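You operate a simulated robot arm through the tools that you are given. There is no shell and no other tool. Be economical: measure what you need, move in short steps, check, and stop when the job is done.

The job below is to be done with a simulated two-armed robot. You get a single attempt, and the scene is never put back.

Task
On the top of the packing table, fold the grey cloth in half.

It is judged by the outcome, as a careful person would: the job done as asked, and still so three seconds after it is handed in. It fails if anything else is knocked over, pushed out of place, dropped, spilled or broken. Flat cloth is picked up by pressing the open fingertips on it (5 to 10 N) and closing them slowly along it; thin cloth reads only 2 to 8 mm in the jaws.

Robot
Two 7-joint arms with two-finger parallel grippers on one trunk, on a base that drives. Base frame: it is fixed to the floor where the robot stands at the start and does not move with it; the origin is under the middle of the robot, x ahead of it, y to its left, z up; the surface under the hand at the start is at about z = 0.8. Units: m, degrees, N and s.
The left shoulder is at the start at [0.07, 0.133, 1.101], the right one opposite. With the tool pointing down near the work surface each hand reaches from about 0.18 to 0.64 m from the robot's upright axis, wherever it stands, measured 20 degrees to its own side. Places, roughly: top of the packing table [0.6, -0.3, 0.8]. Payload 1.57 kg a hand.
The tool frame of a hand sits at the grasp point between the pads (the TCP): z along the fingers, y along the line on which they close. The tips reach 0.03 m beyond it. Largest opening 0.08 m; finger width 0.017, thickness 0.012; the body of the gripper, 0.04 by 0.082 m, starts 0.08 m behind the TCP.
Orientation is that of the tool frame in the base frame, as a unit quaternion [w, x, y, z]. With the fingers straight down and closing along the base's y, the tool's x points along the base's -x, its y along +y and its z along -z.

Tools
- The arms move only by the tool nudge_tool. It takes "left_plan", "right_plan" or both (then of equal length, played together; a hand with none holds still); each is a list of rows, each a list of 7 numbers: the turn, a rotation vector about the tool's x, y, z in units of 5 degrees (1.0 is 5 degrees), then the shift along the tool's x, y, z in units of 50 mm (1.0 is 50 mm), then the finger opening in m, from 0 to 0.08. In form: [[wx, wy, wz, tx, ty, tz, hand], ...]. A call has 1 to 8 rows; each row shifts and turns the commanded pose from where the row before left it, along the tool's axes as they then stand. A call with a number of a shift or a turn outside -1 to 1 is refused whole. Rows are played at 5 a second. More than 0.05 m and 8.6 degrees between two rows, or a gripper value outside its range, and nothing of the call is played. Where a pose cannot be reached the arm comes as near as it can. A force on the tool above 40 N (or 10 N above the force at the start of the call, whichever is more), or a blocked arm, ends the call early, and 0.2 s more pass. Each finger travels about 0.153 m/s and halts on what it meets, pressing with about 36 N; the grip force reading is that of the motor and also rises with nothing between the fingers. The clock runs only during rows and for 0.2 s after the last one: add rows that do not move to give the fingers time. It gives the time, the measured TCP pose, the force on the tool (base axes), the opening and the grip force at its end, in the units of the frame above (readings bear some noise), with the torque about the TCP (base axes, N m) and any sound that the robot's microphone picked up.
- Cameras (640 x 400 px; columns grow to the right, rows downward): "scene" is now at [0.1276, 0.014, 1.3136]; the picture's right is [0.18, -0.98, -0.00], its down [-0.73, -0.13, -0.67] and it looks along [0.66, 0.12, -0.74] (base axes); focal length 243 px, centre (320, 200). "left" rides on the left gripper at [0.072, 0.007, -0.122] in its tool frame; the picture's right is [-0.09, 1.00, 0.00], its down [-0.84, -0.08, -0.54] and it looks along [-0.54, -0.05, 0.84] (tool axes); focal length 238 px, centre (320, 200). "right" rides on the right gripper at [0.072, -0.007, -0.122] in its tool frame; the picture's right is [0.09, 1.00, 0.00], its down [-0.84, 0.08, -0.54] and it looks along [-0.54, 0.05, 0.84] (tool axes); focal length 238 px, centre (320, 200). There is no depth. A picture from a camera that has moved, and an enlarged one, comes with that camera's place and axes in the base frame and with its lens.
- snapshot(camera): a new picture of that camera. No time passes.
- move_column(by): slides the trunk up (or, below 0, down) by that many m; the arms and the scene camera ride with it, the base frame stays. It gives what a move gives, with no picture.
- steer(legs): drives the robot by 1 to 6 legs, each [ahead, left, turn to the left] in m, m and degrees, along the robot's own axes; the way and the turn of a leg run together, so that a leg with both is an arc; at most 1.5 m and 180 degrees a leg. The arms and the cameras ride along, it lands a little off, and it stops where it bumps. It gives what a move gives.
- head_to(pan, tilt): turns the head with the scene camera to pan (to the left, within 86 degrees either way) and tilt (down, from -29 to 69), counted from straight ahead of the robot. It gives what a move gives.
- close_up(camera, box): a new picture of the part [left, top, right, bottom] of that camera's present view, enlarged. No time passes.
- close_job(): hands the job in; it is judged then, once.

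Work in short steps. Places have to be worked out from the pictures, the camera data and where the tool is seen: move nearer, look again, correct. Check each grasp and each placing, and mend what went wrong. You have 120 turns and 88 pictures in all, those below and enlarged ones among them. Open the grippers and draw the arms clear of the work before you hand the job in, unless the task says otherwise; then end with one line.

The tools are called after "Request:" by a JSON object that holds its "api" and its "payload". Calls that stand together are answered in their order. nudge_tool: Moves the arms, as the interface text tells. Its arguments: {"type":"object","properties":{"left_plan":{"type":"array","items":{"type":"array","items":{"type":"number"}}},"right_plan":{"type":"array","items":{"type":"array","items":{"type":"number"}}}},"required":[]} The other tools are called the same way: move_column (by) slides the trunk up or down; steer (legs) drives the base; head_to (pan, tilt) turns the head that bears the scene camera; snapshot (camera) takes a picture; close_up (camera, box) takes an enlarged picture of a part of a camera's view; close_job () hands the job in.

At the start:

```text
time_s: 0.0
left_ee_pos: [0.4429, 0.0822, 1.0186]
left_tcp_rot: [0.0, -0.001, 1.0, 0.0]
left_wrist_force: [-0.9, 0.4, -0.7]
left_torque: [-0.05, 0.01, 0.0]
left_width: 0.0803
left_gripper_force: 0.0
right_ee_pos: [0.4412, -0.3093, 0.9801]
right_tcp_rot: [0.0, 0.0, 1.0, -0.001]
right_wrist_force: [-0.4, -0.4, -0.5]
right_torque: [0.0, -0.02, 0.01]
right_width: 0.0798
right_gripper_force: 0.1
trunk travel left (down, up): [-0.675, 0.265]
robot x, y, heading: [-0.001, 0.003, -0.2]
head pan, tilt: [10.2, 47.9]
```

scene: 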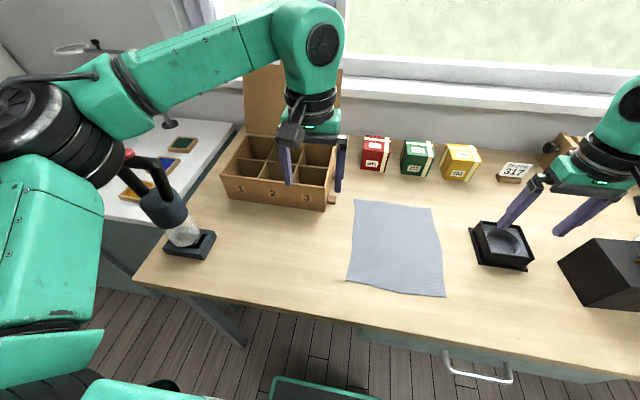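
right: 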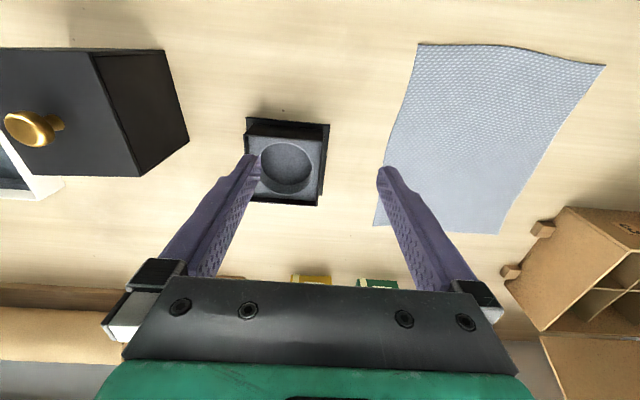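
left: 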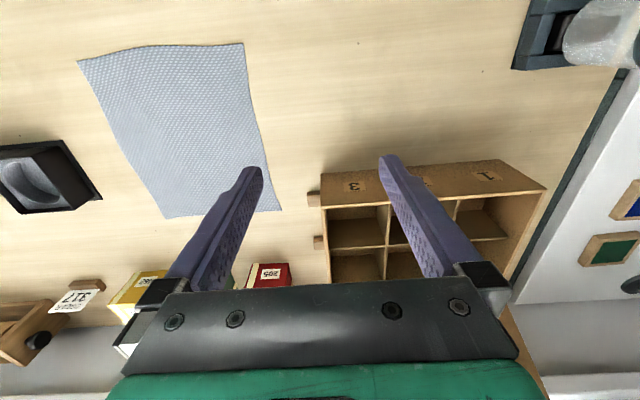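

From the scene picture I put the cloth at about x 0.36–0.61, y −0.21–0.00. I plan to pinch the two near corners and fold them onto the far edge, so I first move both hands above those corners with a narrower opening.

Request:
{"api": "nudge_tool", "payload": {"left_plan": [[0, 0, 0, 0.35, -0.56, 0.35, 0.04], [0, 0, 0, 0.35, -0.56, 0.35, 0.04], [0, 0, 0, 0.35, -0.56, 0.35, 0.04], [0, 0, 0, 0.35, -0.56, 0.35, 0.04], [0, 0, 0, 0, 0, 0, 0.04]], "right_plan": [[0, 0, 0, 0.34, 0.645, 0.15, 0.04], [0, 0, 0, 0.34, 0.645, 0.15, 0.04], [0, 0, 0, 0.34, 0.645, 0.15, 0.04], [0, 0, 0, 0.34, 0.645, 0.15, 0.04], [0, 0, 0, 0, 0, 0, 0.04]]}}

Request:
{"api": "snapshot", "payload": {"camera": "scene"}}

Request:
{"api": "snapshot", "payload": {"camera": "left"}}

Request:
{"api": "snapshot", "payload": {"camera": "right"}}

```text
time_s: 1.2
left_ee_pos: [0.3713, -0.0292, 0.9486]
left_tcp_rot: [0.0, -0.001, 1.0, 0.0]
left_wrist_force: [0.4, 0.6, 0.7]
left_torque: [0.0, -0.02, -0.02]
left_width: 0.04
left_gripper_force: 0.0
right_ee_pos: [0.3727, -0.1804, 0.95]
right_tcp_rot: [0.001, -0.001, 1.0, 0.0]
right_wrist_force: [-0.2, 0.6, 0.3]
right_torque: [0.01, 0.01, 0.0]
right_width: 0.04
right_gripper_force: 0.0
trunk travel left (down, up): [-0.675, 0.265]
robot x, y, heading: [0.0013, -0.0001, 0.3]
head pan, tilt: [10.2, 47.9]
```

```text
84 pictures are left
camera scene: at [0.1277, 0.0141, 1.3136], right [0.18, -0.98, 0.0], down [-0.73, -0.13, -0.67], along [0.66, 0.12, -0.74], focal length 243 px, centre (320, 200)
```

scene: 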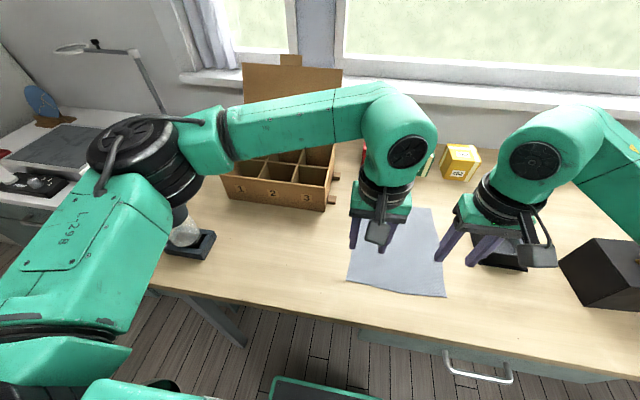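

```text
83 pictures are left
camera left: at [0.2995, -0.0226, 1.0705], right [0.09, 1.0, 0.0], down [0.84, -0.08, 0.54], along [0.54, -0.05, -0.84], focal length 238 px, centre (320, 200)
```

left: 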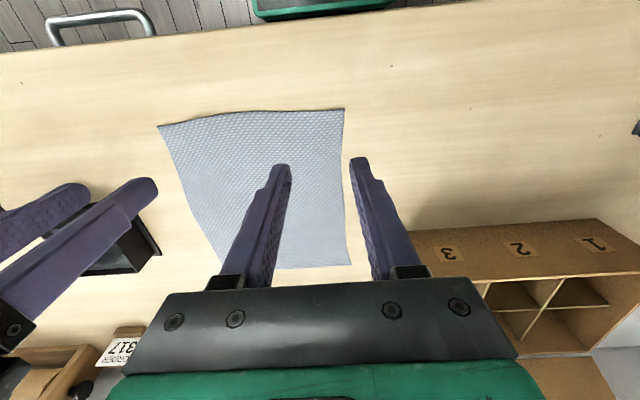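

```text
82 pictures are left
camera right: at [0.3005, -0.1867, 1.0713], right [-0.09, 1.0, 0.0], down [0.84, 0.08, 0.54], along [0.54, 0.05, -0.84], focal length 238 px, centre (320, 200)
```

right: 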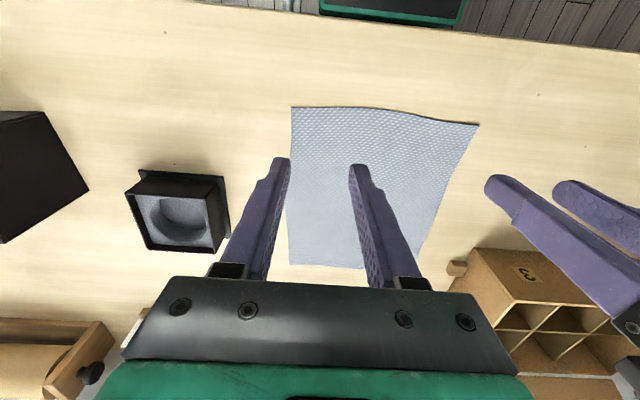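

Refined from the hand cameras: near corners at (0.358, −0.002) and (0.358, −0.212), far edge at x 0.604. I go down to just above the cloth.

Request:
{"api": "nudge_tool", "payload": {"left_plan": [[0, 0, 0, 0, -0.08, 0.72, 0.035], [0, 0, 0, 0, 0, 0.72, 0.035], [0, 0, 0, 0, 0, 0.72, 0.035], [0, 0, 0, 0, 0, 0, 0.035]], "right_plan": [[0, 0, 0, 0, 0.04, 0.73, 0.035], [0, 0, 0, 0, 0, 0.73, 0.035], [0, 0, 0, 0, 0, 0.73, 0.035], [0, 0, 0, 0, 0, 0, 0.035]]}}

Request:
{"api": "snapshot", "payload": {"camera": "left"}}

Request:
{"api": "snapshot", "payload": {"camera": "right"}}

```text
time_s: 2.2
left_ee_pos: [0.3716, -0.0336, 0.8416]
left_tcp_rot: [0.0, 0.0, 1.0, 0.0]
left_wrist_force: [-0.9, 0.1, 0.0]
left_torque: [-0.03, 0.01, 0.03]
left_width: 0.0352
left_gripper_force: 0.0
right_ee_pos: [0.3732, -0.1769, 0.839]
right_tcp_rot: [0.0, 0.0, 1.0, 0.0]
right_wrist_force: [-0.2, 0.2, -0.2]
right_torque: [0.02, 0.0, 0.0]
right_width: 0.0351
right_gripper_force: 0.0
trunk travel left (down, up): [-0.675, 0.265]
robot x, y, heading: [0.003, -0.0018, 0.1]
head pan, tilt: [10.2, 47.9]
```

```text
81 pictures are left
camera left: at [0.2993, -0.0272, 0.9619], right [0.09, 1.0, 0.0], down [0.84, -0.08, 0.54], along [0.54, -0.05, -0.84], focal length 238 px, centre (320, 200)
```

left: 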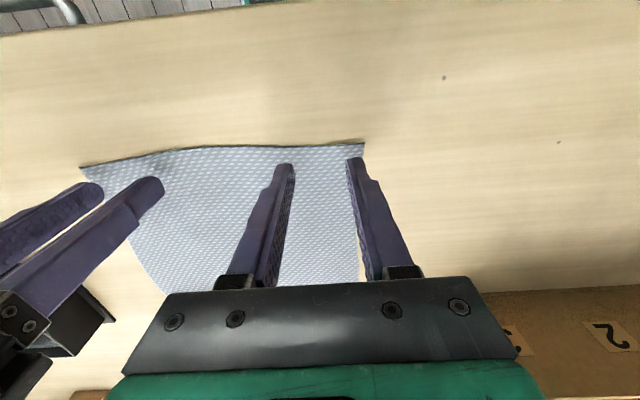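

```text
80 pictures are left
camera right: at [0.301, -0.185, 0.9612], right [-0.09, 1.0, 0.0], down [0.84, 0.08, 0.54], along [0.54, 0.05, -0.84], focal length 238 px, centre (320, 200)
```

right: 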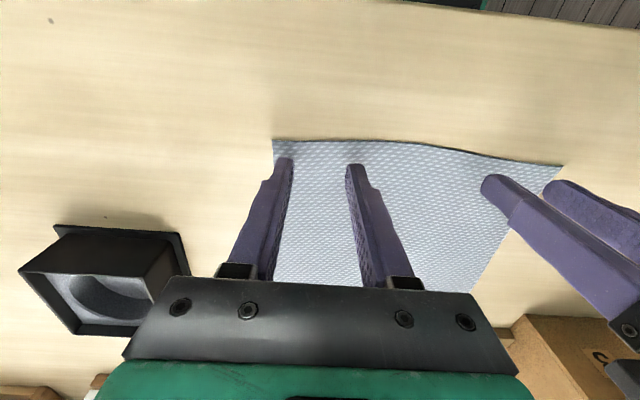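

Both finger pairs are over the corners, just inside the edge. I lower slowly until they touch.

Request:
{"api": "nudge_tool", "payload": {"left_plan": [[0, 0, 0, 0, 0, 0.06, 0.035], [0, 0, 0, 0, 0, 0.06, 0.035], [0, 0, 0, 0, 0, 0.05, 0.035], [0, 0, 0, 0, 0, 0, 0.035]], "right_plan": [[0, 0, 0, 0, 0, 0.05, 0.035], [0, 0, 0, 0, 0, 0.04, 0.035], [0, 0, 0, 0, 0, 0.03, 0.035], [0, 0, 0, 0, 0, 0, 0.035]]}}

```text
time_s: 3.2
left_ee_pos: [0.3717, -0.0332, 0.8321]
left_tcp_rot: [0.001, -0.001, 1.0, 0.0]
left_wrist_force: [-0.1, 0.5, 0.4]
left_torque: [0.0, 0.0, -0.01]
left_width: 0.0351
left_gripper_force: 0.1
right_ee_pos: [0.3739, -0.1783, 0.8337]
right_tcp_rot: [0.0, -0.001, 1.0, -0.001]
right_wrist_force: [0.1, -0.6, 0.3]
right_torque: [0.01, -0.05, -0.01]
right_width: 0.0349
right_gripper_force: 0.0
trunk travel left (down, up): [-0.675, 0.265]
robot x, y, heading: [0.0019, 0.0027, -0.0]
head pan, tilt: [10.2, 47.9]
```

No contact yet on either hand; I continue down in small steps.

Request:
{"api": "nudge_tool", "payload": {"left_plan": [[0, 0, 0, 0, 0, 0.03, 0.035], [0, 0, 0, 0, 0, 0.03, 0.035], [0, 0, 0, 0, 0, 0, 0.035]], "right_plan": [[0, 0, 0, 0, 0, 0.04, 0.035], [0, 0, 0, 0, 0, 0.04, 0.035], [0, 0, 0, 0, 0, 0, 0.035]]}}

```text
time_s: 4.0
left_ee_pos: [0.3718, -0.0331, 0.8308]
left_tcp_rot: [0.002, -0.001, 1.0, -0.001]
left_wrist_force: [4.2, 0.3, 15.5]
left_torque: [0.22, -0.08, -0.05]
left_width: 0.0352
left_gripper_force: 0.0
right_ee_pos: [0.3741, -0.1791, 0.8301]
right_tcp_rot: [0.002, -0.001, 1.0, 0.0]
right_wrist_force: [2.0, -1.4, 8.2]
right_torque: [-0.13, -0.01, 0.02]
right_width: 0.0351
right_gripper_force: 0.0
trunk travel left (down, up): [-0.675, 0.265]
robot x, y, heading: [0.0, 0.0016, -0.1]
head pan, tilt: [10.2, 47.9]
```

Contact: right 8 N, left 15 N, a bit high. I ease the left by about 0.8 mm, then close both slowly.

Request:
{"api": "nudge_tool", "payload": {"left_plan": [[0, 0, 0, 0, 0, -0.016, 0.035], [0, 0, 0, 0, 0, 0, 0.03], [0, 0, 0, 0, 0, 0, 0.025], [0, 0, 0, 0, 0, 0, 0.02], [0, 0, 0, 0, 0, 0, 0.015], [0, 0, 0, 0, 0, 0, 0.01], [0, 0, 0, 0, 0, 0, 0.005], [0, 0, 0, 0, 0, 0, 0.0]], "right_plan": [[0, 0, 0, 0, 0, 0, 0.035], [0, 0, 0, 0, 0, 0, 0.03], [0, 0, 0, 0, 0, 0, 0.025], [0, 0, 0, 0, 0, 0, 0.02], [0, 0, 0, 0, 0, 0, 0.015], [0, 0, 0, 0, 0, 0, 0.01], [0, 0, 0, 0, 0, 0, 0.005], [0, 0, 0, 0, 0, 0, 0.0]]}}

Request:
{"api": "snapshot", "payload": {"camera": "left"}}

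Request:
{"api": "snapshot", "payload": {"camera": "right"}}

```text
time_s: 5.8
left_ee_pos: [0.3704, -0.032, 0.8316]
left_tcp_rot: [0.0, -0.001, 1.0, 0.0]
left_wrist_force: [-0.6, -5.1, 3.5]
left_torque: [-0.11, -0.01, 0.02]
left_width: 0.0018
left_gripper_force: 23.6
right_ee_pos: [0.3719, -0.1794, 0.8307]
right_tcp_rot: [0.002, 0.001, 1.0, 0.0]
right_wrist_force: [-1.0, 4.7, 17.3]
right_torque: [0.06, 0.08, 0.0]
right_width: 0.0019
right_gripper_force: 23.6
trunk travel left (down, up): [-0.675, 0.265]
robot x, y, heading: [0.0007, -0.0026, -0.2]
head pan, tilt: [10.2, 47.9]
```

```text
79 pictures are left
camera left: at [0.2979, -0.0266, 0.952], right [0.09, 1.0, 0.0], down [0.84, -0.08, 0.54], along [0.54, -0.05, -0.84], focal length 238 px, centre (320, 200)
```

left: 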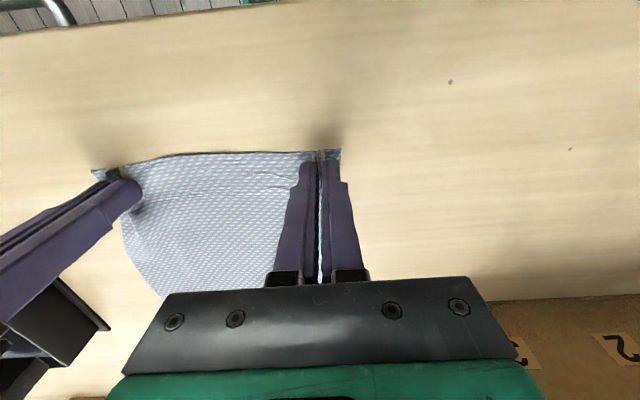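

```text
78 pictures are left
camera right: at [0.2993, -0.1845, 0.9529], right [-0.09, 1.0, 0.0], down [0.84, 0.08, 0.54], along [0.54, 0.05, -0.84], focal length 238 px, centre (320, 200)
```

right: 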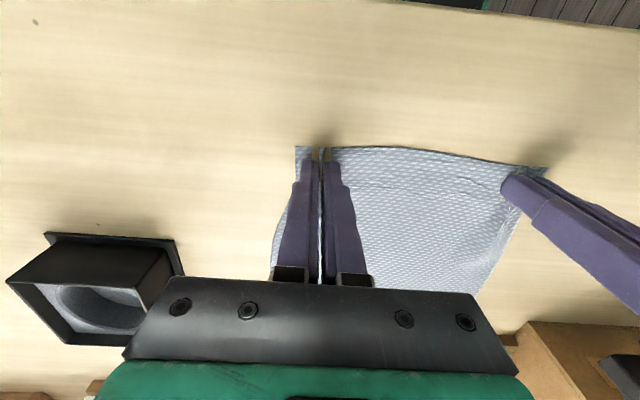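

Both jaws hold a ridge of cloth right at the near corners (about 2 mm). I lift a little to test the grips.

Request:
{"api": "nudge_tool", "payload": {"left_plan": [[0, 0, 0, 0, 0, -0.3, 0], [0, 0, 0, -0.15, 0, -0.4, 0], [0, 0, 0, -0.2, 0, -0.4, 0], [0, 0, 0, 0, 0, 0, 0]], "right_plan": [[0, 0, 0, 0, 0, -0.3, 0], [0, 0, 0, -0.15, 0, -0.4, 0], [0, 0, 0, -0.2, 0, -0.4, 0], [0, 0, 0, 0, 0, 0, 0]]}}

Request:
{"api": "snapshot", "payload": {"camera": "left"}}

Request:
{"api": "snapshot", "payload": {"camera": "right"}}

```text
time_s: 6.8
left_ee_pos: [0.389, -0.0332, 0.8858]
left_tcp_rot: [0.0, -0.001, 1.0, 0.0]
left_wrist_force: [-0.1, -6.1, 0.0]
left_torque: [-0.18, -0.02, -0.01]
left_width: 0.0018
left_gripper_force: 23.9
right_ee_pos: [0.3909, -0.1789, 0.8847]
right_tcp_rot: [0.001, -0.001, 1.0, 0.0]
right_wrist_force: [-0.4, 6.1, 0.2]
right_torque: [0.19, -0.04, -0.02]
right_width: 0.0018
right_gripper_force: 23.6
trunk travel left (down, up): [-0.675, 0.265]
robot x, y, heading: [0.0012, 0.0006, 0.1]
head pan, tilt: [10.2, 47.9]
```

```text
77 pictures are left
camera left: at [0.3173, -0.0274, 1.0064], right [0.09, 1.0, 0.0], down [0.84, -0.08, 0.54], along [0.54, -0.05, -0.84], focal length 238 px, centre (320, 200)
```

left: 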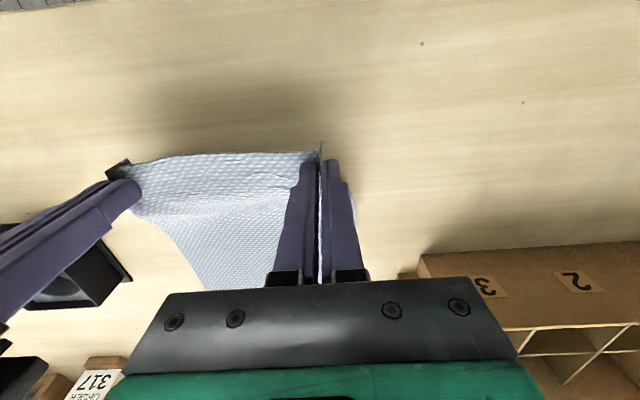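

```text
76 pictures are left
camera right: at [0.3187, -0.1854, 1.0069], right [-0.09, 1.0, 0.0], down [0.84, 0.08, 0.54], along [0.54, 0.05, -0.84], focal length 238 px, centre (320, 200)
```

right: 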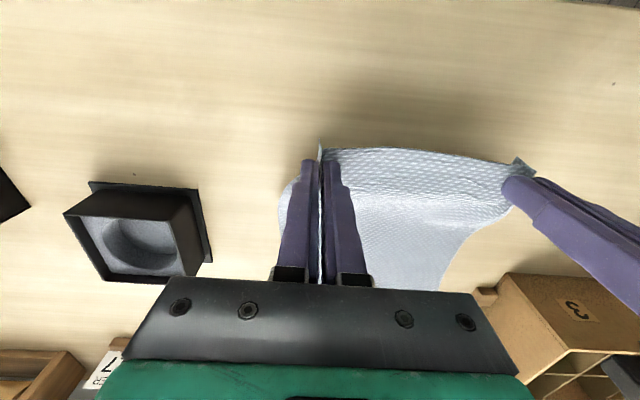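

Both grips hold; there is 6 N of stretch between the hands, so I bring them 3 mm closer each while carrying the edge up and over the fold line, tilting the fingers slightly back.

Request:
{"api": "nudge_tool", "payload": {"left_plan": [[0, 0.5, 0, -0.413, -0.03, -0.313, 0], [0, 0.5, 0, -0.399, -0.03, -0.33, 0], [0, 0.5, 0, -0.453, 0, -0.207, 0], [0, 0.5, 0, -0.443, 0, -0.226, 0], [0, 0.5, 0, -0.465, 0, -0.103, 0], [0, 0.5, 0, -0.46, 0, -0.123, 0], [0, 0, 0, 0, 0, 0, 0]], "right_plan": [[0, 0.5, 0, -0.413, 0.03, -0.313, 0], [0, 0.5, 0, -0.399, 0.03, -0.33, 0], [0, 0.5, 0, -0.453, 0, -0.207, 0], [0, 0.5, 0, -0.443, 0, -0.226, 0], [0, 0.5, 0, -0.465, 0, -0.103, 0], [0, 0.5, 0, -0.46, 0, -0.123, 0], [0, 0, 0, 0, 0, 0, 0]]}}

Request:
{"api": "snapshot", "payload": {"camera": "scene"}}

Request:
{"api": "snapshot", "payload": {"camera": "left"}}

```text
time_s: 8.4
left_ee_pos: [0.5016, -0.0273, 0.9316]
left_tcp_rot: [-0.13, 0.001, 0.992, -0.002]
left_wrist_force: [2.2, -13.8, -0.3]
left_torque: [-0.41, -0.1, 0.14]
left_width: 0.0019
left_gripper_force: 23.4
left hand out of reach, approached as far as the arm can: row 6
right_ee_pos: [0.5281, -0.174, 0.9353]
right_tcp_rot: [-0.131, -0.002, 0.991, 0.001]
right_wrist_force: [-2.6, 14.0, 0.3]
right_torque: [0.46, 0.07, -0.09]
right_width: 0.0021
right_gripper_force: 23.4
trunk travel left (down, up): [-0.675, 0.265]
robot x, y, heading: [0.0011, -0.0033, 0.1]
head pan, tilt: [10.2, 47.9]
```

```text
75 pictures are left
camera scene: at [0.1274, 0.0139, 1.3136], right [0.18, -0.98, 0.0], down [-0.73, -0.13, -0.67], along [0.66, 0.12, -0.74], focal length 243 px, centre (320, 200)
```

scene: 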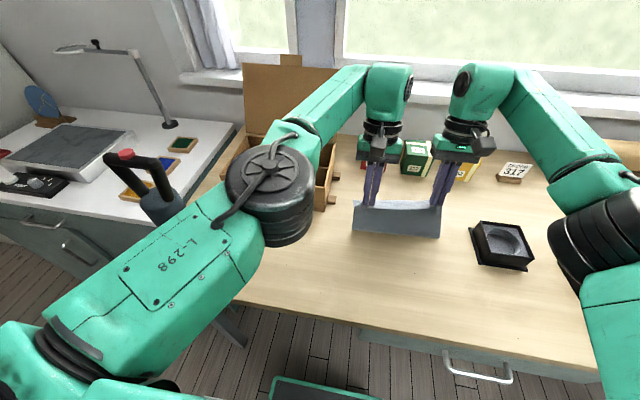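

```text
74 pictures are left
camera left: at [0.4647, -0.0219, 1.0678], right [0.09, 1.0, -0.03], down [0.95, -0.08, 0.31], along [0.31, -0.05, -0.95], focal length 238 px, centre (320, 200)
```

left: 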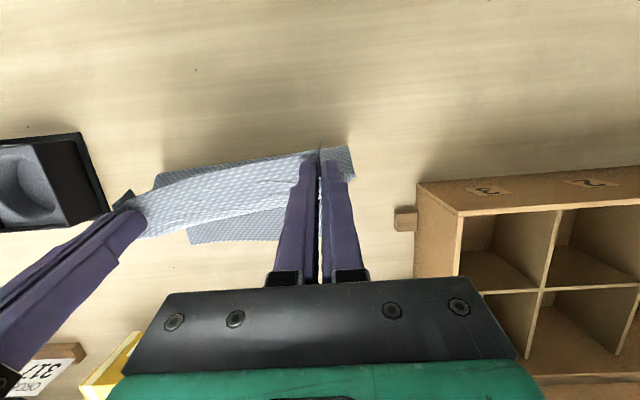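

The left arm ran out of reach with the tilt and lags behind, stretching the cloth. I take the tilt out again and look at the clearance in front of the base, as a short drive ahead would give the missing reach.

Request:
{"api": "nudge_tool", "payload": {"left_plan": [[0, -0.75, 0, 0.03, -0.04, 0, 0], [0, -0.75, 0, 0.03, -0.04, 0, 0], [0, -0.75, 0, 0.03, 0, 0, 0], [0, -0.75, 0, 0.03, 0, 0, 0], [0, 0, 0, 0, 0, 0, 0]], "right_plan": [[0, -0.75, 0, 0.03, 0.04, 0, 0], [0, -0.75, 0, 0.03, 0.04, 0, 0], [0, -0.75, 0, 0.03, 0, 0, 0], [0, -0.75, 0, 0.03, 0, 0, 0], [0, 0, 0, 0, 0, 0, 0]]}}

Request:
{"api": "head_to", "payload": {"pan": 0, "tilt": 69}}

Request:
{"api": "snapshot", "payload": {"camera": "scene"}}

```text
time_s: 9.6
left_ee_pos: [0.4982, -0.0301, 0.9328]
left_tcp_rot: [0.0, -0.001, 1.0, 0.0]
left_wrist_force: [1.2, -2.5, 0.1]
left_torque: [-0.09, -0.01, -0.02]
left_width: 0.0017
left_gripper_force: 23.3
right_ee_pos: [0.5206, -0.1734, 0.9367]
right_tcp_rot: [-0.001, 0.0, 1.0, 0.0]
right_wrist_force: [0.0, 2.9, 0.3]
right_torque: [0.12, 0.04, 0.02]
right_width: 0.0018
right_gripper_force: 23.3
trunk travel left (down, up): [-0.675, 0.265]
robot x, y, heading: [-0.0006, 0.0013, 0.3]
head pan, tilt: [10.2, 47.9]
```

```text
time_s: 10.4
left_ee_pos: [0.4973, -0.0311, 0.9347]
left_tcp_rot: [0.0, -0.002, 1.0, 0.0]
left_wrist_force: [0.8, -3.2, 0.5]
left_torque: [-0.06, -0.05, -0.01]
left_width: 0.0017
left_gripper_force: 23.9
right_ee_pos: [0.5209, -0.1711, 0.9357]
right_tcp_rot: [0.0, 0.0, 1.0, 0.0]
right_wrist_force: [-1.0, 2.2, -0.1]
right_torque: [0.09, 0.0, -0.01]
right_width: 0.0018
right_gripper_force: 23.3
trunk travel left (down, up): [-0.675, 0.265]
robot x, y, heading: [0.0007, -0.0019, 0.0]
head pan, tilt: [0.0, 68.8]
```

```text
73 pictures are left
camera scene: at [0.106, 0.0001, 1.2888], right [0.0, -1.0, 0.0], down [-0.93, 0.0, -0.36], along [0.36, 0.0, -0.93], focal length 243 px, centre (320, 200)
```

scene: 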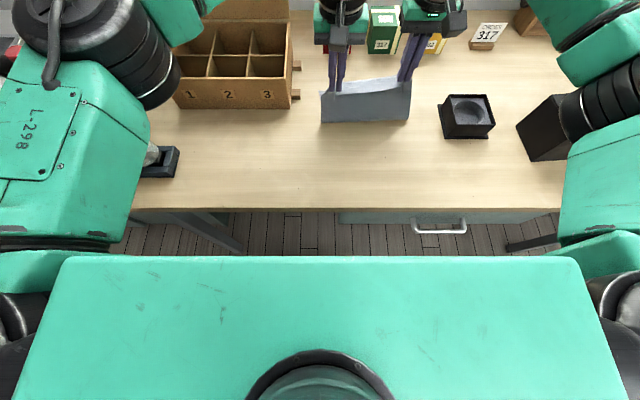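

Tension is gone and the robot's body front has about 0.14 m to the table edge. I level the two hands at x≈0.52 and lower them to z≈0.88, before a short 0.06 m drive ahead that carries the edge on towards the far edge.

Request:
{"api": "nudge_tool", "payload": {"left_plan": [[0, 0, 0, -0.15, 0, 0.36, 0], [0, 0, 0, -0.15, 0, 0.36, 0], [0, 0, 0, -0.15, 0, 0.36, 0], [0, 0, 0, 0, 0, 0, 0]], "right_plan": [[0, 0, 0, 0, 0, 0.37, 0], [0, 0, 0, 0, 0, 0.37, 0], [0, 0, 0, 0, 0, 0.37, 0], [0, 0, 0, 0, 0, 0, 0]]}}

Request:
{"api": "head_to", "payload": {"pan": 12, "tilt": 45}}

Request:
{"api": "snapshot", "payload": {"camera": "scene"}}

Request:
{"api": "snapshot", "payload": {"camera": "left"}}

```text
time_s: 11.4
left_ee_pos: [0.5199, -0.0314, 0.8795]
left_tcp_rot: [0.001, -0.001, 1.0, 0.0]
left_wrist_force: [-0.2, -0.3, -0.4]
left_torque: [0.0, -0.03, 0.0]
left_width: 0.0018
left_gripper_force: 23.3
right_ee_pos: [0.5215, -0.1724, 0.8814]
right_tcp_rot: [0.0, 0.0, 1.0, 0.0]
right_wrist_force: [0.7, -0.5, 0.4]
right_torque: [0.0, -0.02, -0.05]
right_width: 0.002
right_gripper_force: 23.6
trunk travel left (down, up): [-0.675, 0.265]
robot x, y, heading: [-0.004, 0.002, 0.1]
head pan, tilt: [0.0, 68.8]
```

```text
time_s: 12.3
left_ee_pos: [0.5196, -0.0305, 0.8797]
left_tcp_rot: [0.0, -0.001, 1.0, 0.0]
left_wrist_force: [-0.4, 0.3, -0.8]
left_torque: [0.03, 0.0, 0.02]
left_width: 0.0017
left_gripper_force: 23.3
right_ee_pos: [0.5213, -0.1709, 0.8802]
right_tcp_rot: [-0.001, 0.0, 1.0, 0.0]
right_wrist_force: [0.7, -0.1, 0.4]
right_torque: [0.02, 0.04, 0.01]
right_width: 0.0019
right_gripper_force: 23.6
trunk travel left (down, up): [-0.675, 0.265]
robot x, y, heading: [0.0015, -0.0016, 0.1]
head pan, tilt: [12.0, 45.0]
```

```text
72 pictures are left
camera scene: at [0.1296, 0.0169, 1.3176], right [0.21, -0.98, 0.0], down [-0.69, -0.15, -0.71], along [0.69, 0.15, -0.71], focal length 243 px, centre (320, 200)
```

scene: 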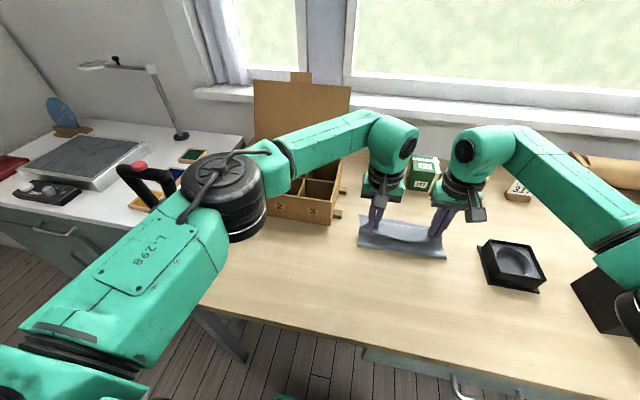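

```text
71 pictures are left
camera left: at [0.4473, -0.0249, 1.0002], right [0.09, 1.0, 0.0], down [0.84, -0.08, 0.54], along [0.54, -0.05, -0.84], focal length 238 px, centre (320, 200)
```

left: 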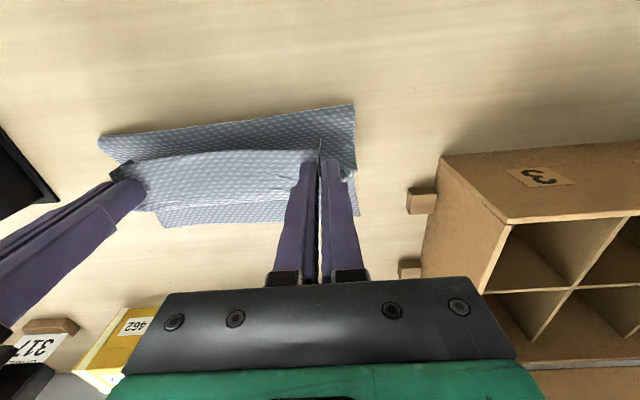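

The fold is forming well with its loop at x≈0.485, and reach may suffice lower down. I advance both hands by arm first, going forward and down.

Request:
{"api": "nudge_tool", "payload": {"left_plan": [[0, 0, 0, -0.4, 0, 0.1, 0], [0, 0, 0, -0.4, 0, 0.15, 0], [0, 0, 0, -0.3, 0, 0.15, 0], [0, 0, 0, 0, 0, 0, 0]], "right_plan": [[0, 0, 0, -0.4, 0, 0.1, 0], [0, 0, 0, -0.4, 0, 0.15, 0], [0, 0, 0, -0.3, 0, 0.15, 0], [0, 0, 0, 0, 0, 0, 0]]}}

```text
time_s: 13.3
left_ee_pos: [0.5566, -0.0316, 0.8665]
left_tcp_rot: [0.0, 0.0, 1.0, 0.0]
left_wrist_force: [0.8, -1.8, -0.5]
left_torque: [-0.06, 0.0, 0.02]
left_width: 0.0017
left_gripper_force: 23.1
left hand out of reach, approached as far as the arm can: row 2, 3
right_ee_pos: [0.5756, -0.1709, 0.8607]
right_tcp_rot: [0.001, 0.0, 1.0, 0.0]
right_wrist_force: [-0.4, 2.0, 0.1]
right_torque: [0.09, 0.03, 0.01]
right_width: 0.0018
right_gripper_force: 23.3
trunk travel left (down, up): [-0.675, 0.265]
robot x, y, heading: [0.0012, 0.0026, -0.1]
head pan, tilt: [12.0, 45.0]
```

The left arm's limit is x≈0.557. I draw both hands level at x≈0.546, z≈0.85, and then drive 0.05 m ahead.

Request:
{"api": "nudge_tool", "payload": {"left_plan": [[0, 0, 0, 0.1, 0, 0.16, 0], [0, 0, 0, 0.1, 0, 0.16, 0], [0, 0, 0, 0, 0, 0, 0]], "right_plan": [[0, 0, 0, 0.3, 0, 0.1, 0], [0, 0, 0, 0.3, 0, 0.1, 0], [0, 0, 0, 0, 0, 0, 0]]}}

Request:
{"api": "steer", "payload": {"legs": [[0.05, 0, 0]]}}

Request:
{"api": "snapshot", "payload": {"camera": "scene"}}

Request:
{"api": "snapshot", "payload": {"camera": "left"}}

Request:
{"api": "snapshot", "payload": {"camera": "right"}}

```text
time_s: 14.1
left_ee_pos: [0.5475, -0.0307, 0.853]
left_tcp_rot: [0.0, 0.0, 1.0, 0.0]
left_wrist_force: [0.0, -1.5, 0.4]
left_torque: [-0.01, -0.02, 0.01]
left_width: 0.002
left_gripper_force: 24.0
right_ee_pos: [0.5451, -0.1717, 0.8504]
right_tcp_rot: [0.0, 0.0, 1.0, 0.0]
right_wrist_force: [-0.1, 1.1, 0.4]
right_torque: [0.06, 0.0, -0.02]
right_width: 0.0015
right_gripper_force: 23.9
trunk travel left (down, up): [-0.675, 0.265]
robot x, y, heading: [-0.0002, 0.0002, -0.1]
head pan, tilt: [12.0, 45.0]
```

```text
time_s: 15.0
left_ee_pos: [0.594, -0.03, 0.8519]
left_tcp_rot: [0.002, -0.002, 1.0, 0.0]
left_wrist_force: [-0.4, -0.4, 0.2]
left_torque: [-0.01, 0.0, 0.04]
left_width: 0.002
left_gripper_force: 23.5
right_ee_pos: [0.5936, -0.1713, 0.8514]
right_tcp_rot: [0.0, 0.001, 1.0, 0.0]
right_wrist_force: [-0.1, 0.5, 0.9]
right_torque: [-0.01, 0.01, 0.03]
right_width: 0.0017
right_gripper_force: 23.4
trunk travel left (down, up): [-0.675, 0.265]
robot x, y, heading: [0.0477, 0.0022, -0.2]
head pan, tilt: [12.0, 45.0]
```

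```text
70 pictures are left
camera scene: at [0.1768, 0.0171, 1.318], right [0.21, -0.98, 0.0], down [-0.69, -0.15, -0.71], along [0.69, 0.15, -0.71], focal length 243 px, centre (320, 200)
```

scene: 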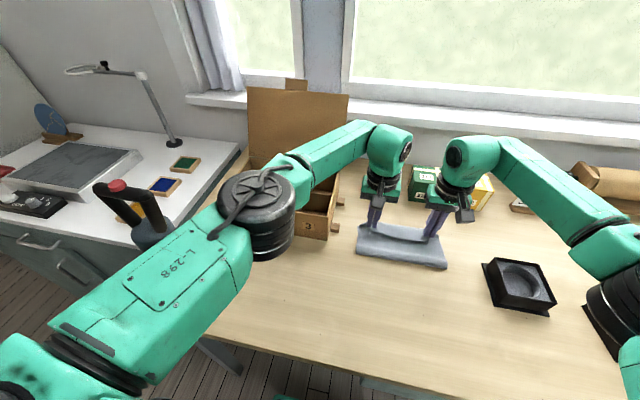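

```text
69 pictures are left
camera left: at [0.5222, -0.0244, 0.9733], right [0.09, 1.0, 0.0], down [0.84, -0.08, 0.54], along [0.54, -0.05, -0.84], focal length 238 px, centre (320, 200)
```

left: 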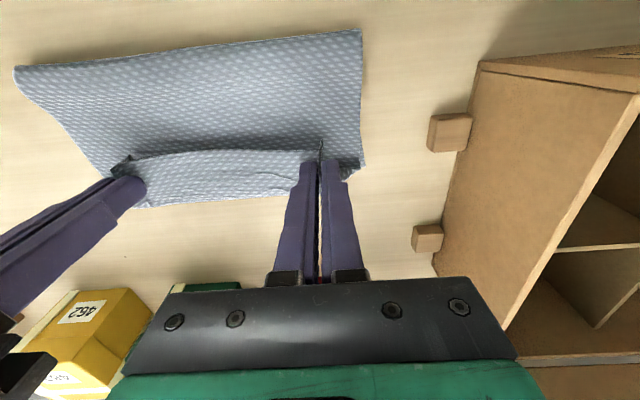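

```text
68 pictures are left
camera right: at [0.5218, -0.1782, 0.9732], right [-0.09, 1.0, 0.0], down [0.84, 0.08, 0.54], along [0.54, 0.05, -0.84], focal length 238 px, centre (320, 200)
```

right: 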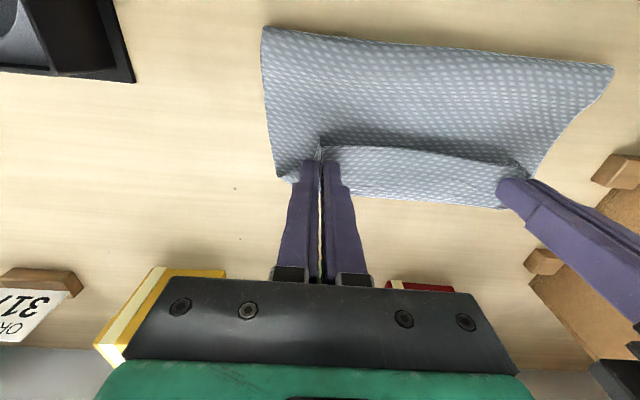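

The hands now lie at x≈0.594. I look closer at the strip between the hands to tell whether it is the lower layer's far edge or a curl of the flap.

Request:
{"api": "close_up", "payload": {"camera": "left", "box": [90, 110, 390, 298]}}

Request:
{"api": "close_up", "payload": {"camera": "scene", "box": [330, 170, 480, 290]}}

```text
2.13 times, centred on (240, 204) of left
camera zoom: at [0.5222, -0.0244, 0.9733], right [0.09, 1.0, 0.0], down [0.84, -0.08, 0.54], along [0.54, -0.05, -0.84], focal length 507 px, centre (490, 192)
```

zoom: 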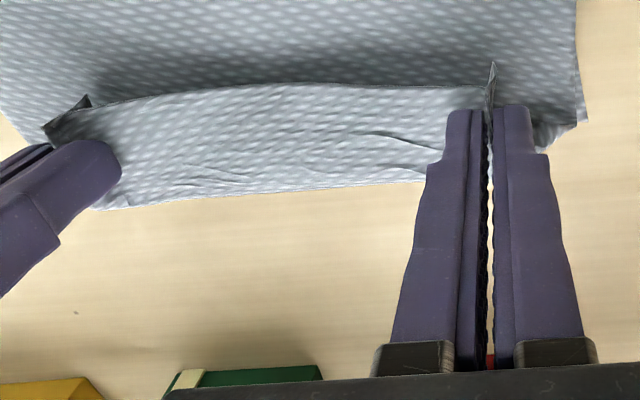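

```text
3.33 times, centred on (405, 230) of scene
camera zoom: at [0.1768, 0.0171, 1.318], right [0.21, -0.98, 0.0], down [-0.69, -0.15, -0.71], along [0.69, 0.15, -0.71], focal length 810 px, centre (37, 100)
```

zoom: 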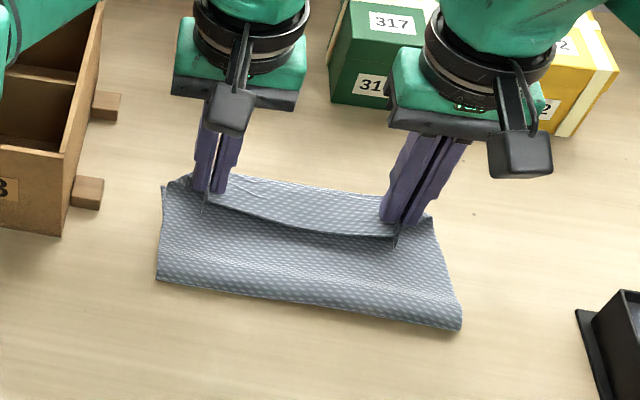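

The flap is laid with slack: the edge curls back under the fingers and the fold line has rolled on to x≈0.515, while the lower layer's far edge is still at 0.604. I go back up the arc to let the fold line return to about 0.48, then will lay it down taut.

Request:
{"api": "nudge_tool", "payload": {"left_plan": [[0, 0, 0, 0.3, 0, -0.6, 0], [0, 0, 0, 0.48, 0, -0.56, 0], [0, 0, 0, 0.5, 0, -0.4, 0], [0, 0, 0, 0, 0, 0, 0], [0, 0, 0, 0, 0, 0, 0]], "right_plan": [[0, 0, 0, 0.3, 0, -0.6, 0], [0, 0, 0, 0.48, 0, -0.56, 0], [0, 0, 0, 0.5, 0, -0.4, 0], [0, 0, 0, 0, 0, 0, 0], [0, 0, 0, 0, 0, 0, 0]]}}

Request:
{"api": "close_up", "payload": {"camera": "scene", "box": [320, 160, 480, 290]}}

Request:
{"api": "snapshot", "payload": {"camera": "left"}}

```text
time_s: 16.2
left_ee_pos: [0.5318, -0.031, 0.9293]
left_tcp_rot: [0.0, -0.001, 1.0, -0.001]
left_wrist_force: [0.7, -1.0, 0.3]
left_torque: [0.01, -0.01, -0.05]
left_width: 0.0019
left_gripper_force: 23.4
right_ee_pos: [0.5324, -0.1719, 0.9293]
right_tcp_rot: [0.0, 0.0, 1.0, 0.001]
right_wrist_force: [0.9, 1.1, 0.0]
right_torque: [-0.03, -0.02, 0.0]
right_width: 0.0018
right_gripper_force: 23.1
trunk travel left (down, up): [-0.675, 0.265]
robot x, y, heading: [0.0498, 0.001, 0.1]
head pan, tilt: [12.0, 45.0]
```

```text
3.08 times, centred on (400, 225) of scene
camera zoom: at [0.1792, 0.0169, 1.3176], right [0.21, -0.98, 0.0], down [-0.69, -0.15, -0.71], along [0.69, 0.15, -0.71], focal length 748 px, centre (74, 123)
```

zoom: 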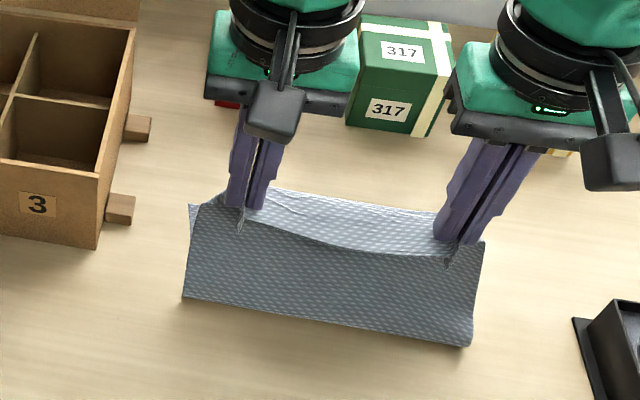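

```text
64 pictures are left
camera left: at [0.4604, -0.025, 1.0505], right [0.09, 1.0, 0.0], down [0.84, -0.08, 0.54], along [0.54, -0.05, -0.84], focal length 238 px, centre (320, 200)
```

left: 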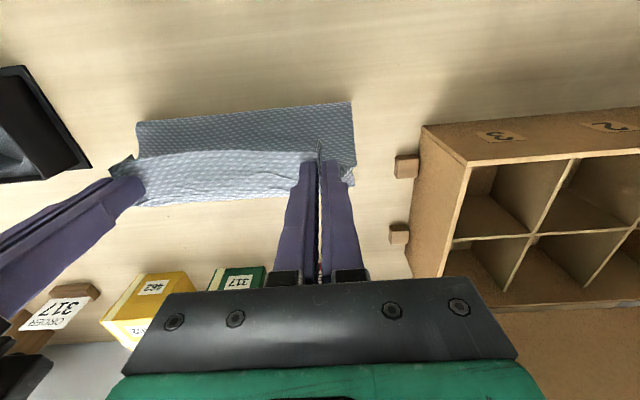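

The clamp holds a forward bulge in the flap. I take the hands back over x≈0.475 at full flap height to hang the flap straight and let the lower layer lie back down to x≈0.48.

Request:
{"api": "nudge_tool", "payload": {"left_plan": [[0, 0, 0, 0.38, 0, -0.1, 0], [0, 0, 0, 0.38, 0, -0.1, 0], [0, 0, 0, 0.38, 0, -0.1, 0], [0, 0, 0, 0, 0, 0, 0], [0, 0, 0, 0, 0, 0, 0]], "right_plan": [[0, 0, 0, 0.38, 0, -0.1, 0], [0, 0, 0, 0.38, 0, -0.1, 0], [0, 0, 0, 0.38, 0, -0.1, 0], [0, 0, 0, 0, 0, 0, 0], [0, 0, 0, 0, 0, 0, 0]]}}

Request:
{"api": "close_up", "payload": {"camera": "scene", "box": [320, 160, 480, 290]}}

Request:
{"api": "snapshot", "payload": {"camera": "left"}}

```text
time_s: 17.4
left_ee_pos: [0.4752, -0.03, 0.9451]
left_tcp_rot: [0.0, -0.001, 1.0, 0.0]
left_wrist_force: [0.8, -0.5, 0.7]
left_torque: [-0.02, 0.02, 0.01]
left_width: 0.0019
left_gripper_force: 23.7
right_ee_pos: [0.4747, -0.1722, 0.9443]
right_tcp_rot: [0.0, 0.0, 1.0, 0.0]
right_wrist_force: [0.8, 0.9, -0.4]
right_torque: [-0.01, -0.02, 0.02]
right_width: 0.0019
right_gripper_force: 23.2
trunk travel left (down, up): [-0.675, 0.265]
robot x, y, heading: [0.0474, -0.0042, -0.0]
head pan, tilt: [12.0, 45.0]
```

```text
3.08 times, centred on (400, 225) of scene
camera zoom: at [0.179, 0.0169, 1.3177], right [0.21, -0.98, 0.0], down [-0.69, -0.15, -0.71], along [0.69, 0.15, -0.71], focal length 748 px, centre (74, 123)
```

zoom: 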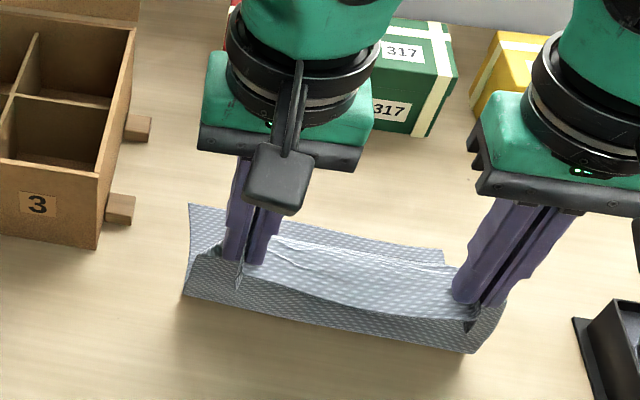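

```text
62 pictures are left
camera left: at [0.4031, -0.0246, 1.0656], right [0.09, 1.0, 0.0], down [0.84, -0.08, 0.54], along [0.54, -0.05, -0.84], focal length 238 px, centre (320, 200)
```

left: 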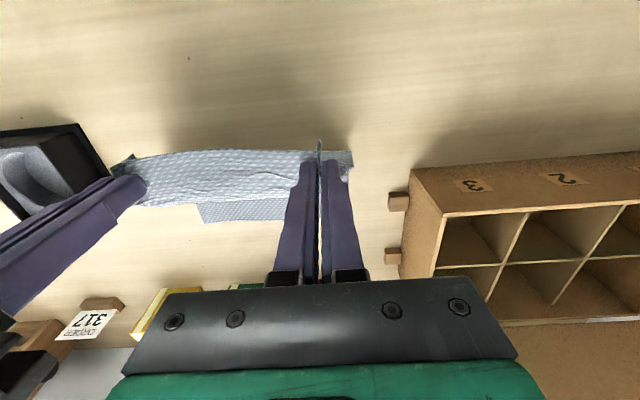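

The cloth is stiff enough to stay hooked at the grip, so it can't be laid taut this way. Instead I set it down with the fold at x≈0.485 (hands at about x 0.512) and check, then release there and unroll the hooked edge forward with closed fingers.

Request:
{"api": "nudge_tool", "payload": {"left_plan": [[0, 0, 0, -0.2, 0, 0.3, 0], [0, 0, 0, -0.2, 0, 0.45, 0], [0, 0, 0, -0.2, 0, 0.5, 0], [0, 0, 0, -0.15, 0, 0.5, 0], [0, 0, 0, 0, 0, 0, 0]], "right_plan": [[0, 0, 0, -0.2, 0, 0.3, 0], [0, 0, 0, -0.2, 0, 0.45, 0], [0, 0, 0, -0.2, 0, 0.5, 0], [0, 0, 0, -0.15, 0, 0.5, 0], [0, 0, 0, 0, 0, 0, 0]]}}

Request:
{"api": "close_up", "payload": {"camera": "scene", "box": [320, 160, 480, 290]}}

Request:
{"api": "snapshot", "payload": {"camera": "left"}}

```text
time_s: 18.6
left_ee_pos: [0.5135, -0.0309, 0.8567]
left_tcp_rot: [0.0, -0.002, 1.0, -0.001]
left_wrist_force: [-0.1, -0.6, -0.8]
left_torque: [0.0, 0.0, 0.0]
left_width: 0.0018
left_gripper_force: 23.6
right_ee_pos: [0.5119, -0.1717, 0.8552]
right_tcp_rot: [0.0, -0.001, 1.0, 0.001]
right_wrist_force: [-0.6, 1.1, 0.5]
right_torque: [0.0, -0.01, 0.03]
right_width: 0.0017
right_gripper_force: 23.7
trunk travel left (down, up): [-0.675, 0.265]
robot x, y, heading: [0.0502, 0.0008, 0.3]
head pan, tilt: [12.0, 45.0]
```

```text
3.08 times, centred on (400, 225) of scene
camera zoom: at [0.1783, 0.017, 1.3177], right [0.21, -0.98, 0.0], down [-0.69, -0.15, -0.71], along [0.69, 0.15, -0.71], focal length 748 px, centre (74, 123)
```

zoom: 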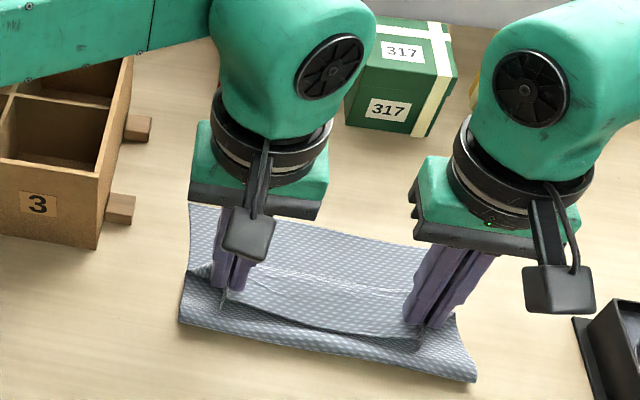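

```text
60 pictures are left
camera left: at [0.4404, -0.0251, 0.978], right [0.09, 1.0, 0.0], down [0.84, -0.08, 0.54], along [0.54, -0.05, -0.84], focal length 238 px, centre (320, 200)
```

left: 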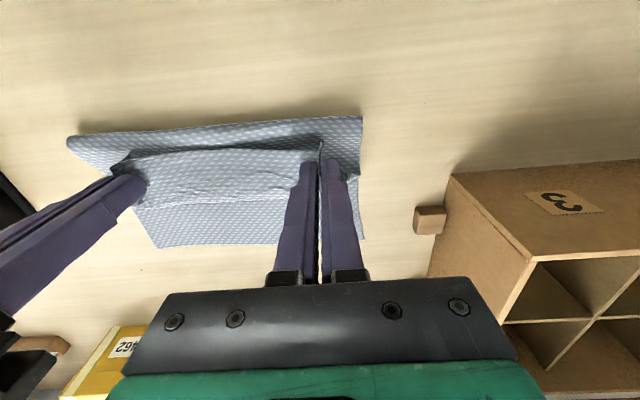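

Fold line is now near x≈0.487. I lower 12 mm, open the fingers slightly and wait.

Request:
{"api": "nudge_tool", "payload": {"left_plan": [[0, 0, 0, 0, 0, 0.12, 0], [0, 0, 0, 0, 0, 0.12, 0], [0, 0, 0, 0, 0, 0, 0], [0, 0, 0, 0, 0, 0, 0.01], [0, 0, 0, 0, 0, 0, 0.02], [0, 0, 0, 0, 0, 0, 0.02]], "right_plan": [[0, 0, 0, 0, 0, 0.1, 0], [0, 0, 0, 0, 0, 0.12, 0], [0, 0, 0, 0, 0, 0, 0], [0, 0, 0, 0, 0, 0, 0.01], [0, 0, 0, 0, 0, 0, 0.02], [0, 0, 0, 0, 0, 0, 0.02]]}}

Request:
{"api": "close_up", "payload": {"camera": "scene", "box": [320, 160, 480, 290]}}

Request:
{"api": "snapshot", "payload": {"camera": "left"}}

```text
time_s: 20.0
left_ee_pos: [0.5121, -0.0316, 0.8455]
left_tcp_rot: [0.0, -0.001, 1.0, 0.0]
left_wrist_force: [-0.2, 0.5, 0.1]
left_torque: [0.03, -0.01, 0.01]
left_width: 0.0199
left_gripper_force: 0.1
right_ee_pos: [0.5133, -0.1726, 0.8443]
right_tcp_rot: [0.0, 0.001, 1.0, 0.001]
right_wrist_force: [0.2, -0.2, -1.0]
right_torque: [-0.01, -0.02, 0.01]
right_width: 0.02
right_gripper_force: 0.1
trunk travel left (down, up): [-0.675, 0.265]
robot x, y, heading: [0.0502, -0.0007, 0.1]
head pan, tilt: [12.0, 45.0]
```

```text
3.08 times, centred on (400, 225) of scene
camera zoom: at [0.1791, 0.017, 1.3176], right [0.21, -0.98, 0.0], down [-0.69, -0.15, -0.71], along [0.69, 0.15, -0.71], focal length 748 px, centre (74, 123)
```

zoom: 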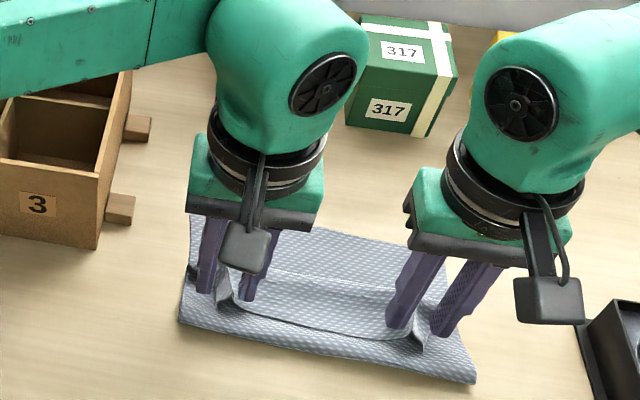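

```text
58 pictures are left
camera left: at [0.4405, -0.0248, 0.9659], right [0.09, 1.0, 0.0], down [0.84, -0.08, 0.54], along [0.54, -0.05, -0.84], focal length 238 px, centre (320, 200)
```

left: 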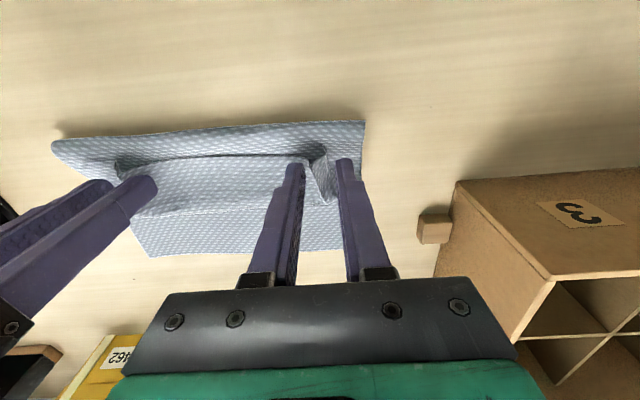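

Both corners are free. I raise the hands straight up to clear the cloth and see how it settles.

Request:
{"api": "nudge_tool", "payload": {"left_plan": [[0, 0, 0, 0, 0, 0, 0.03], [0, 0, 0, 0, 0, -0.4, 0.03], [0, 0, 0, 0, 0, -0.8, 0.03], [0, 0, 0, 0.6, 0.4, -0.6, 0.03], [0, 0, 0, 0.6, 0.4, 0, 0.0], [0, 0, 0, 0, 0, 0, 0.0]], "right_plan": [[0, 0, 0, 0, 0, 0, 0.03], [0, 0, 0, 0, 0, -0.4, 0.03], [0, 0, 0, 0, 0, -0.8, 0.03], [0, 0, 0, 0.6, -0.4, -0.6, 0.03], [0, 0, 0, 0.6, -0.4, 0, 0.0], [0, 0, 0, 0, 0, 0, 0.0]]}}

Request:
{"api": "close_up", "payload": {"camera": "scene", "box": [320, 160, 480, 290]}}

Request:
{"api": "snapshot", "payload": {"camera": "left"}}

```text
time_s: 21.4
left_ee_pos: [0.4517, 0.0086, 0.9342]
left_tcp_rot: [0.0, 0.0, 1.0, 0.0]
left_wrist_force: [0.7, -0.6, -0.1]
left_torque: [0.0, 0.02, 0.0]
left_width: 0.0
left_gripper_force: 21.3
right_ee_pos: [0.4538, -0.2106, 0.9344]
right_tcp_rot: [-0.001, 0.0, 1.0, -0.001]
right_wrist_force: [-0.3, 1.0, 0.3]
right_torque: [0.02, 0.04, 0.02]
right_width: 0.0
right_gripper_force: 20.9
trunk travel left (down, up): [-0.675, 0.265]
robot x, y, heading: [0.0485, -0.0011, 0.0]
head pan, tilt: [12.0, 45.0]
```

```text
3.08 times, centred on (400, 225) of scene
camera zoom: at [0.1805, 0.0169, 1.3175], right [0.21, -0.98, 0.0], down [-0.69, -0.15, -0.71], along [0.69, 0.15, -0.71], focal length 748 px, centre (74, 123)
```

zoom: 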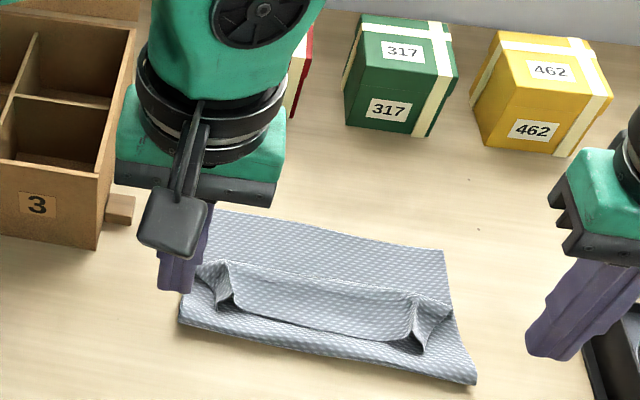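

```text
56 pictures are left
camera left: at [0.3807, 0.0152, 1.0549], right [0.09, 1.0, 0.0], down [0.84, -0.08, 0.54], along [0.54, -0.05, -0.84], focal length 238 px, centre (320, 200)
```

left: 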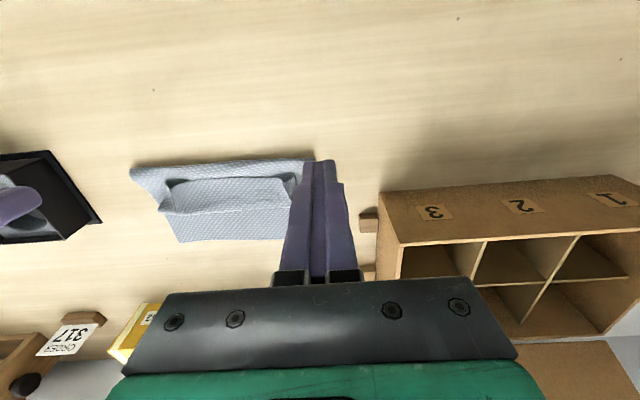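

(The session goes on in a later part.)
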